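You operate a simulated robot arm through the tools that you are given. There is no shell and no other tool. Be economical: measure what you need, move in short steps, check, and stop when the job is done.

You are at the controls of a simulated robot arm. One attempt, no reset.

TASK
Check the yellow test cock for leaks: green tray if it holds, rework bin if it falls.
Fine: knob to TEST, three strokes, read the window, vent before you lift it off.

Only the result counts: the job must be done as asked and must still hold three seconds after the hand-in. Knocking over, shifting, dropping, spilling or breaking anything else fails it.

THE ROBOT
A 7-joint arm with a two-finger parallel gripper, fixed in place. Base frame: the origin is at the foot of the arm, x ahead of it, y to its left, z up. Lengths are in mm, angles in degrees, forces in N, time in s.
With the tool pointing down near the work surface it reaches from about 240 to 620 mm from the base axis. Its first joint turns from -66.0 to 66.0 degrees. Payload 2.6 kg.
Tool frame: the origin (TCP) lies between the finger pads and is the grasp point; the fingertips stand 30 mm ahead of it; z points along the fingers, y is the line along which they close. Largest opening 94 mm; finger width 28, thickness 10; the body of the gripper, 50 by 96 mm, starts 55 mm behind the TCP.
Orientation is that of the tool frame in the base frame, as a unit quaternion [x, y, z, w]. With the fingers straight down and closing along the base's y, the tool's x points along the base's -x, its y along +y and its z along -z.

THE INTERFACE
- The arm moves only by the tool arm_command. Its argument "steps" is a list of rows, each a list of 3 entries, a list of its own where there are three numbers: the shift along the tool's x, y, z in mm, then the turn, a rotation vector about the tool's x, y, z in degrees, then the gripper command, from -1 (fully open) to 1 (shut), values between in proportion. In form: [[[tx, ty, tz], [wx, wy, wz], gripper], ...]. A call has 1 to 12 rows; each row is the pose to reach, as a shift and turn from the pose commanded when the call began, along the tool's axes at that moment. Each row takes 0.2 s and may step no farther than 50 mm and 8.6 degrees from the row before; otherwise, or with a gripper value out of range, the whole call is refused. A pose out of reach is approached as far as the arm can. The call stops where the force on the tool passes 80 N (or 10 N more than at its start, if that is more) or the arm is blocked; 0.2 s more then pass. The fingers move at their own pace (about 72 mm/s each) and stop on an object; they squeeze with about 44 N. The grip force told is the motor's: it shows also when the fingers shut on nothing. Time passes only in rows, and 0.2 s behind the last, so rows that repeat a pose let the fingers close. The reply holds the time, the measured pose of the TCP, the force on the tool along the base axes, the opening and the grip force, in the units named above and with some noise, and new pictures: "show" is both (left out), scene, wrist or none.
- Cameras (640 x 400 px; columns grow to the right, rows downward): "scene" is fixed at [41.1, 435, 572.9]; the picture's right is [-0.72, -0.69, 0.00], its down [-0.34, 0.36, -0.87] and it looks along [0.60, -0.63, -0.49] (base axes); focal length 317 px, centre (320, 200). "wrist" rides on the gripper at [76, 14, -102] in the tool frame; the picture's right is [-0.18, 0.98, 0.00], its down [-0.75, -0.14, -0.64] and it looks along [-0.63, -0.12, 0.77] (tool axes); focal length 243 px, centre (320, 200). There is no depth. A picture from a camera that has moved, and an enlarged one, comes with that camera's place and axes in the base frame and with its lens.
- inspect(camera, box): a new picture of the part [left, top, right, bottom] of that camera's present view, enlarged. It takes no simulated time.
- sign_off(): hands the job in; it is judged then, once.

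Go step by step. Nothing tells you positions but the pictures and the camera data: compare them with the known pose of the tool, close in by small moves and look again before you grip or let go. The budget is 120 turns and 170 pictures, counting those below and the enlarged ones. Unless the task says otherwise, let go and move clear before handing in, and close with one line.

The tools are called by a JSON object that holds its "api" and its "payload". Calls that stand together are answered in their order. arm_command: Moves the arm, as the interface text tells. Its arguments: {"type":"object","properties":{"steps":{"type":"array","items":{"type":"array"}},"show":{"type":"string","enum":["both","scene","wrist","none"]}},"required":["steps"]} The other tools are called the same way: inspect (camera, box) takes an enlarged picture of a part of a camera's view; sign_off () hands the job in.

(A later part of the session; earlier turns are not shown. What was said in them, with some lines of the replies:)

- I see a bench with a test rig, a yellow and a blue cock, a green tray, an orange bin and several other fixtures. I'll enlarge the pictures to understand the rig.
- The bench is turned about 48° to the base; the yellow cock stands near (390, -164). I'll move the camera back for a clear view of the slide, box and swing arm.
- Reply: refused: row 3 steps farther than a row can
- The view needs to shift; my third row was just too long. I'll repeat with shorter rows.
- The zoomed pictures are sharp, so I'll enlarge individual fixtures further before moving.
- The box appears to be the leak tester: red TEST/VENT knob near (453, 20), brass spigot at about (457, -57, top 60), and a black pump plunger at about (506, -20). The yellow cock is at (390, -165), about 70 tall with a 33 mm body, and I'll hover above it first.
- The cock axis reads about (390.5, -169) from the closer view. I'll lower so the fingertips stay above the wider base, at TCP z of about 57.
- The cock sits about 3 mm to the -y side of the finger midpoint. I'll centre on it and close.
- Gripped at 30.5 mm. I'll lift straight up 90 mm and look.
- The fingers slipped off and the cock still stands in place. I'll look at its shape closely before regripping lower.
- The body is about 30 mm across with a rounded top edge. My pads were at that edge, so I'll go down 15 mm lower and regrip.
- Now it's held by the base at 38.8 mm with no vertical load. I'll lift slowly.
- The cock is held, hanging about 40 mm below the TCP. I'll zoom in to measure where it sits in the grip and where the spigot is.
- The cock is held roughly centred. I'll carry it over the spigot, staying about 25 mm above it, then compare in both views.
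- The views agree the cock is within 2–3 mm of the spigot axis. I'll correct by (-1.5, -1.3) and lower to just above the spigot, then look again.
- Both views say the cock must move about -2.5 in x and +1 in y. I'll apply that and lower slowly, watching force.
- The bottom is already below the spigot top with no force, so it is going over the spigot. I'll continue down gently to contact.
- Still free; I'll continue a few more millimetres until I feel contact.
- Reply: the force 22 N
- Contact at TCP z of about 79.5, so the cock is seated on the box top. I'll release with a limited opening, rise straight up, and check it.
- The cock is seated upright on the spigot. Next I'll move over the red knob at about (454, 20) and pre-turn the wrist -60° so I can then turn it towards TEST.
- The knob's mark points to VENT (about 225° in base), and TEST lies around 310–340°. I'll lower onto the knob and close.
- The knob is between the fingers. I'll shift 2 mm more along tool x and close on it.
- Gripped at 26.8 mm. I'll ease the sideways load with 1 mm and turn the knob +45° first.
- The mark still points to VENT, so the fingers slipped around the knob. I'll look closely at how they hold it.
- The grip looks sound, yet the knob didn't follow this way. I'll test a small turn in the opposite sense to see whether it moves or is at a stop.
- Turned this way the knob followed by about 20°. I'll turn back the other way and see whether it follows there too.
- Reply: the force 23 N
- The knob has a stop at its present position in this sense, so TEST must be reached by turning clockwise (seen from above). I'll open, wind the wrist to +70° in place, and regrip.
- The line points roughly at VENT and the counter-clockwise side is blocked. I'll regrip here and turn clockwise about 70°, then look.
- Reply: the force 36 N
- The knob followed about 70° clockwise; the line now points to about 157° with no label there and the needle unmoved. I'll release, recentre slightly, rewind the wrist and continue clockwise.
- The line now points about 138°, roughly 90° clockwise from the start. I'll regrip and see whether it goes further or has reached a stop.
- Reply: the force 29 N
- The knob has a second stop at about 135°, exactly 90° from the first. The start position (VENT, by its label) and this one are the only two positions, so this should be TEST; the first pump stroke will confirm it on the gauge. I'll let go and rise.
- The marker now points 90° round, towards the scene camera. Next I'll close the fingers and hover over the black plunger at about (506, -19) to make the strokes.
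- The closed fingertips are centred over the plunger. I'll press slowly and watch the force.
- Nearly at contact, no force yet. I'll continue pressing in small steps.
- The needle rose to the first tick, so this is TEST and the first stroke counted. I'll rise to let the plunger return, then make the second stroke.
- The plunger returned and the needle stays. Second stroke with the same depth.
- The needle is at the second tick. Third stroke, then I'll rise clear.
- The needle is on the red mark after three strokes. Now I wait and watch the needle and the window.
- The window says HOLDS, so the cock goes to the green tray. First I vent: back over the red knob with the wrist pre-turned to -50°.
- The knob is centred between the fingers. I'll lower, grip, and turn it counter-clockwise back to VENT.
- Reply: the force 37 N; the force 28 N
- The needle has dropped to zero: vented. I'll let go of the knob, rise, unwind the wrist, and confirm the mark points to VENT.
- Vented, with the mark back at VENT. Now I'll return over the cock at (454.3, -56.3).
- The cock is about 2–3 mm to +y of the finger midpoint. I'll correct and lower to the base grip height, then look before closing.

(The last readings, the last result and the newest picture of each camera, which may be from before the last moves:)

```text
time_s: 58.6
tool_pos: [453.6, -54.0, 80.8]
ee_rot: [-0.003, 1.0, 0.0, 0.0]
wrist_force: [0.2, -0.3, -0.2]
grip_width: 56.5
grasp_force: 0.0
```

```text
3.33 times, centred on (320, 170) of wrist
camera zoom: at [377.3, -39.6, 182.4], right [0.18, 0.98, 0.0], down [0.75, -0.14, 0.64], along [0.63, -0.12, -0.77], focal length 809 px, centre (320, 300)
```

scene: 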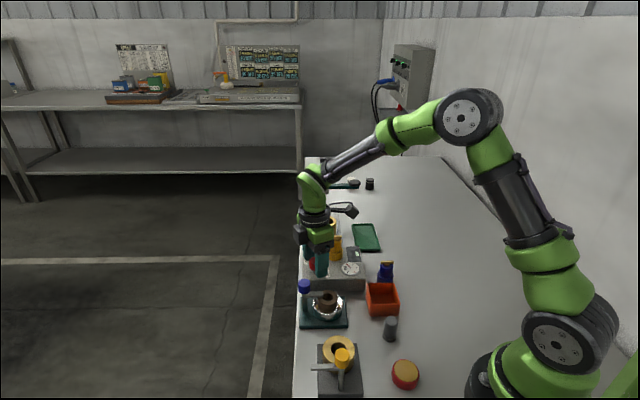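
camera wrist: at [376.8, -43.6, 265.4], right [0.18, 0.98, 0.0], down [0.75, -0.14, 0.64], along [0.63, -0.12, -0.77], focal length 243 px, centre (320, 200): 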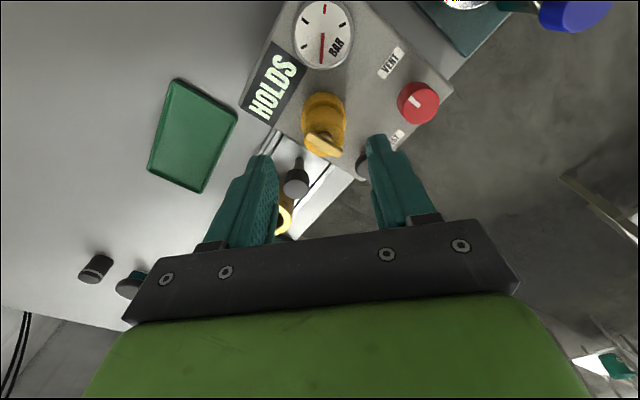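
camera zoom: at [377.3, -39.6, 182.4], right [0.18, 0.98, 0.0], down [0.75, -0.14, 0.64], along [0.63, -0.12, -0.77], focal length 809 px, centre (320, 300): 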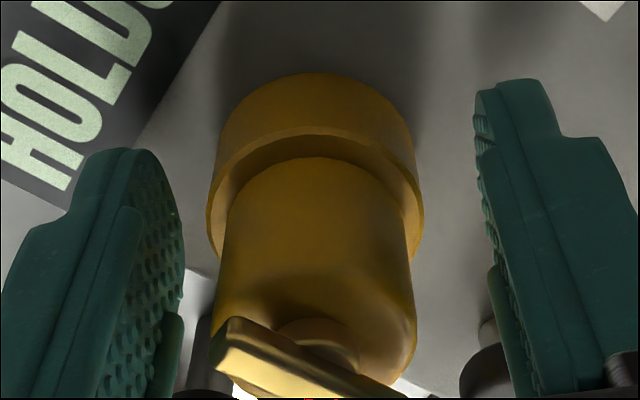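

Now it sits about 2 mm to the -y side. I'll correct and close on the base.

{"api": "arm_command", "payload": {"steps": [[[0, -2, 0], [0, 0, 0], -0.2], [[0, -2, 0], [0, 0, 0], -0.2], [[0, -2, 0], [0, 0, 0], 0.2], [[0, -2, 0], [0, 0, 0], 0.6], [[0, -2, 0], [0, 0, 0], 0.6], [[0, -2, 0], [0, 0, 0], 0.6]], "show": "none"}}

{"api": "inspect", "payload": {"camera": "scene", "box": [300, 215, 375, 285]}}

```text
time_s: 60.0
tool_pos: [453.0, -56.6, 81.2]
ee_rot: [-0.001, 1.0, 0.0, 0.0]
wrist_force: [-0.2, -0.7, -0.2]
grip_width: 38.9
grasp_force: 43.8
```

```text
5.71 times, centred on (338, 250) of scene
camera zoom: at [41.1, 435.0, 572.9], right [-0.72, -0.69, 0.0], down [-0.34, 0.36, -0.87], along [0.6, -0.63, -0.49], focal length 1814 px, centre (220, -86)
```

zoom: 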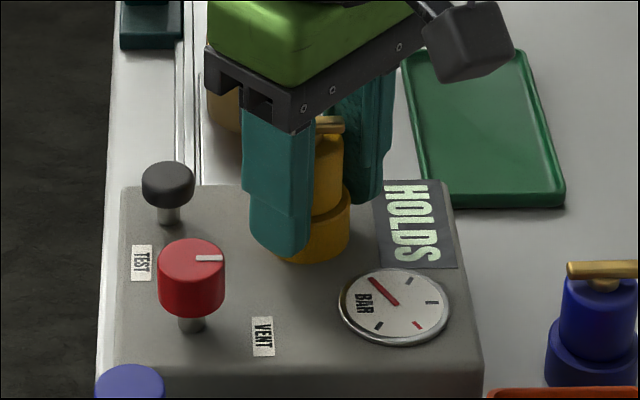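

Gripped at 38.9 mm with no load. I'll lift slowly straight off the spigot.

{"api": "arm_command", "payload": {"steps": [[[0, 0, -4], [0, 0, 0], 0.6], [[0, 0, -10], [0, 0, 0], 0.6], [[0, 0, -20], [0, 0, 0], 0.6], [[0, 0, -35], [0, 0, 0], 0.6], [[0, 0, -55], [0, 0, 0], 0.6], [[0, 0, -75], [0, 0, 0], 0.6], [[0, 0, -75], [0, 0, 0], 0.6]], "show": "scene"}}

{"api": "inspect", "payload": {"camera": "scene", "box": [300, 190, 390, 285]}}

```text
time_s: 61.6
tool_pos: [452.5, -55.7, 157.7]
ee_rot: [-0.001, 1.0, 0.001, 0.0]
wrist_force: [-0.1, 0.5, -0.6]
grip_width: 38.8
grasp_force: 43.9
```

scene: 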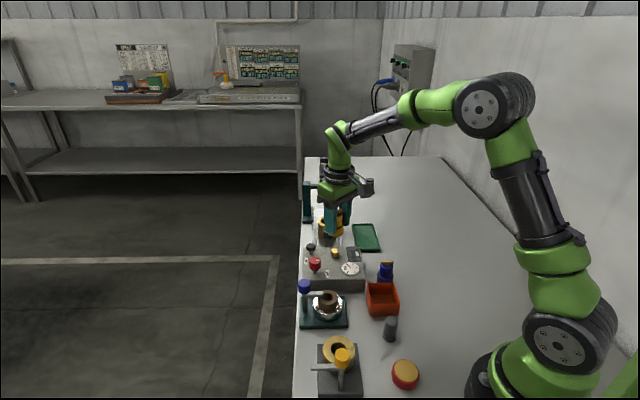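

```text
4.21 times, centred on (345, 238) of scene
camera zoom: at [41.1, 435.0, 572.9], right [-0.72, -0.69, 0.0], down [-0.34, 0.36, -0.87], along [0.6, -0.63, -0.49], focal length 1336 px, centre (215, 42)
```

zoom: 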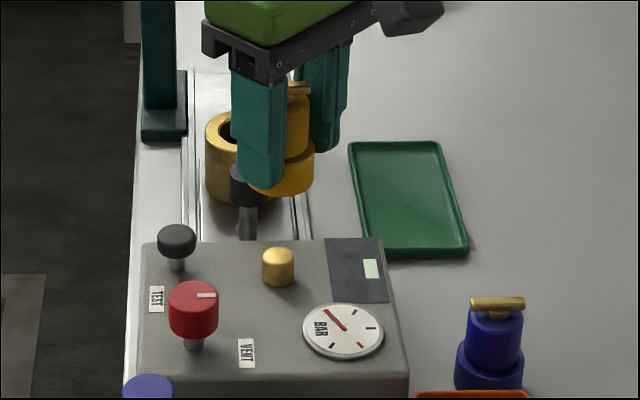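

The cock is off the spigot. I'll carry it over the green tray centre at about (480, -218), turning the fingers to lie along the tray's long side.

{"api": "arm_command", "payload": {"steps": [[[-4, -27, 0], [0, 0, -7], 0.6], [[-9, -54, 0], [0, 0, -14], 0.6], [[-13, -81, 0], [0, 0, -21], 0.6], [[-18, -108, 0], [0, 0, -28], 0.6], [[-22, -135, 0], [0, 0, -35], 0.6], [[-26, -162, 0], [0, 0, -42], 0.6], [[-26, -162, 0], [0, 0, -42], 0.6]], "show": "wrist"}}

{"api": "inspect", "payload": {"camera": "scene", "box": [320, 170, 410, 265]}}

```text
time_s: 63.2
tool_pos: [478.8, -218.5, 157.0]
ee_rot: [-0.361, 0.933, 0.0, 0.0]
wrist_force: [0.5, -0.5, -1.7]
grip_width: 38.9
grasp_force: 43.8
camera wrist: at [413.2, -257.8, 259.3], right [-0.52, 0.85, 0.0], down [0.65, 0.4, 0.64], along [0.55, 0.34, -0.77], focal length 243 px, centre (320, 200)
```

wrist: 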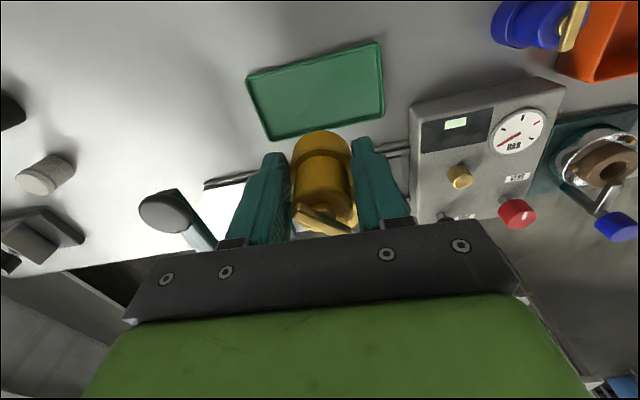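

```text
4.21 times, centred on (365, 218) of scene
camera zoom: at [41.1, 435.0, 572.9], right [-0.72, -0.69, 0.0], down [-0.34, 0.36, -0.87], along [0.6, -0.63, -0.49], focal length 1336 px, centre (130, 126)
```

zoom: 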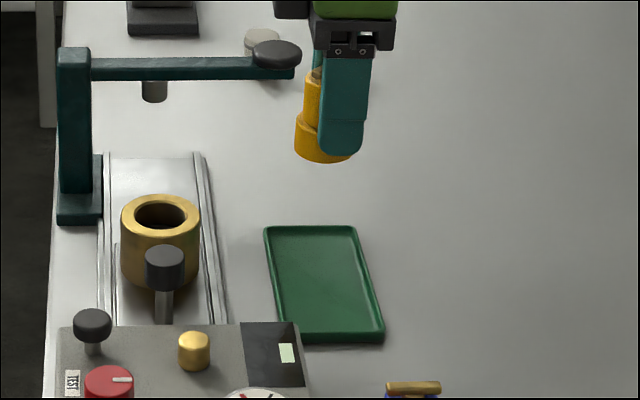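

The cock is over the tray centre in both views. I'll lower it close to the tray floor.

{"api": "arm_command", "payload": {"steps": [[[0, 0, 30], [0, 0, 0], 0.6], [[0, 0, 60], [0, 0, 0], 0.6], [[0, 0, 85], [0, 0, 0], 0.6], [[0, 0, 98], [0, 0, 0], 0.6], [[0, 0, 104], [0, 0, 0], 0.6], [[0, 0, 107], [0, 0, 0], 0.6]], "show": "none"}}

{"api": "inspect", "payload": {"camera": "scene", "box": [340, 210, 400, 265]}}

{"api": "inspect", "payload": {"camera": "wrist", "box": [220, 60, 420, 220]}}

```text
time_s: 64.6
tool_pos: [479.4, -217.6, 49.8]
ee_rot: [-0.359, 0.933, -0.001, 0.0]
wrist_force: [-0.4, -0.9, -1.2]
grip_width: 38.8
grasp_force: 43.8
```

```text
7.27 times, centred on (370, 238) of scene
camera zoom: at [41.1, 435.0, 572.9], right [-0.72, -0.69, 0.0], down [-0.34, 0.36, -0.87], along [0.6, -0.63, -0.49], focal length 2308 px, centre (-44, -73)
```

zoom: 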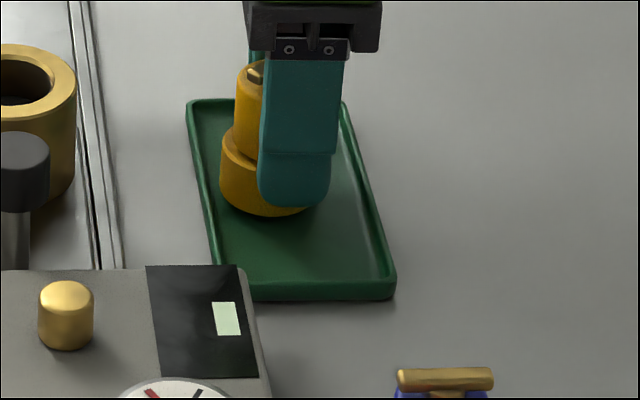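

```text
2.50 times, centred on (320, 140) of wrist
camera zoom: at [415.2, -257.9, 152.1], right [-0.52, 0.85, 0.0], down [0.65, 0.4, 0.64], along [0.55, 0.34, -0.77], focal length 606 px, centre (320, 350)
```

zoom: 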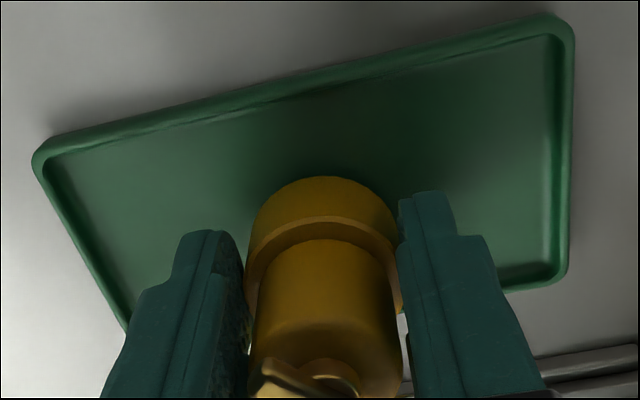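

It's still a few millimetres above the floor and a bit near the outer rim. I'll shift 8 mm inward and lower to contact.

{"api": "arm_command", "payload": {"steps": [[[4, 0, 0], [0, 0, 0], 0.6], [[8, 0, 0], [0, 0, 0], 0.6], [[8, 0, 2], [0, 0, 0], 0.6], [[8, 0, 4], [0, 0, 0], 0.6]], "show": "none"}}

{"api": "inspect", "payload": {"camera": "scene", "box": [340, 210, 400, 265]}}

```text
time_s: 65.6
tool_pos: [473.7, -224.1, 45.9]
ee_rot: [-0.359, 0.933, 0.0, 0.0]
wrist_force: [-1.0, 1.8, 2.5]
grip_width: 38.9
grasp_force: 44.2
```

```text
7.27 times, centred on (370, 238) of scene
camera zoom: at [41.1, 435.0, 572.9], right [-0.72, -0.69, 0.0], down [-0.34, 0.36, -0.87], along [0.6, -0.63, -0.49], focal length 2308 px, centre (-44, -73)
```

zoom: 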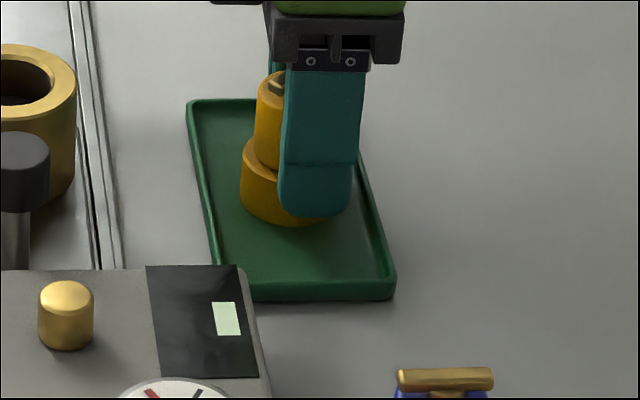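

First light contact, and the cock is centred in the tray. I'll release gently with a limited opening and rise straight up.

{"api": "arm_command", "payload": {"steps": [[[0, 0, 0.4], [0, 0, 0], 0.6], [[0, 0, 0.4], [0, 0, 0], 0.0], [[0, 0, 0.4], [0, 0, 0], -0.15], [[0, 0, 0.4], [0, 0, 0], -0.15], [[0, 0, -20], [0, 0, 0], -0.15], [[0, 0, -50], [0, 0, 0], -0.15], [[0, 0, -90], [0, 0, 0], -0.15], [[0, 0, -130], [0, 0, 0], -0.15]], "show": "both"}}

{"api": "inspect", "payload": {"camera": "scene", "box": [290, 190, 410, 290]}}

```text
time_s: 67.4
tool_pos: [474.0, -223.4, 175.2]
ee_rot: [-0.359, 0.933, 0.0, 0.0]
wrist_force: [-1.7, 0.9, -0.5]
grip_width: 53.9
grasp_force: 0.1
camera wrist: at [408.3, -262.9, 277.2], right [-0.52, 0.85, 0.0], down [0.65, 0.4, 0.64], along [0.55, 0.34, -0.77], focal length 243 px, centre (320, 200)
```

scene: 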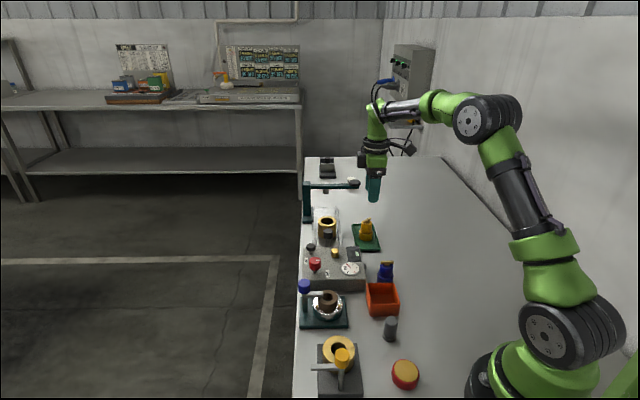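
wrist: 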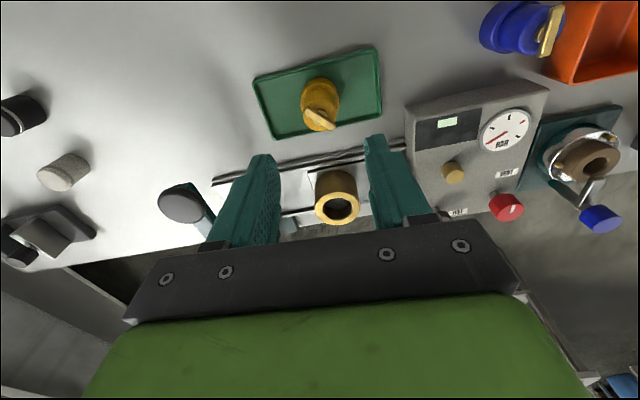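

```text
4.00 times, centred on (350, 240) of scene
camera zoom: at [41.1, 435.0, 572.9], right [-0.72, -0.69, 0.0], down [-0.34, 0.36, -0.87], along [0.6, -0.63, -0.49], focal length 1270 px, centre (200, 40)
```

zoom: 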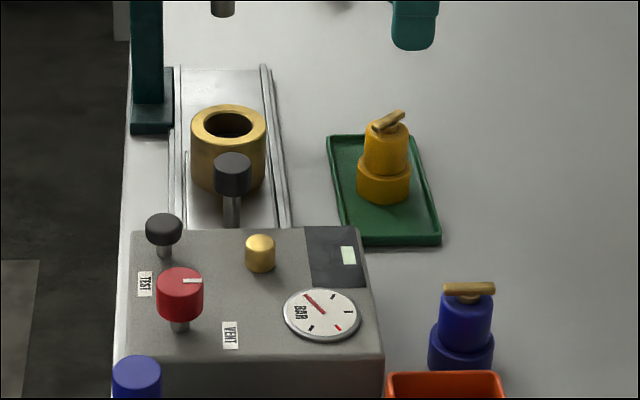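

The yellow cock stands upright in the green tray, the rig is vented, nothing else has moved, and the arm is clear. I'll hand in.

{"api": "sign_off", "payload": {}}

```text
The job is handed in.
```

The yellow test cock held: after three strokes at TEST the needle stayed on the red mark and the window read HOLDS. I then vented it, lifted it off and stood it in the green tray.
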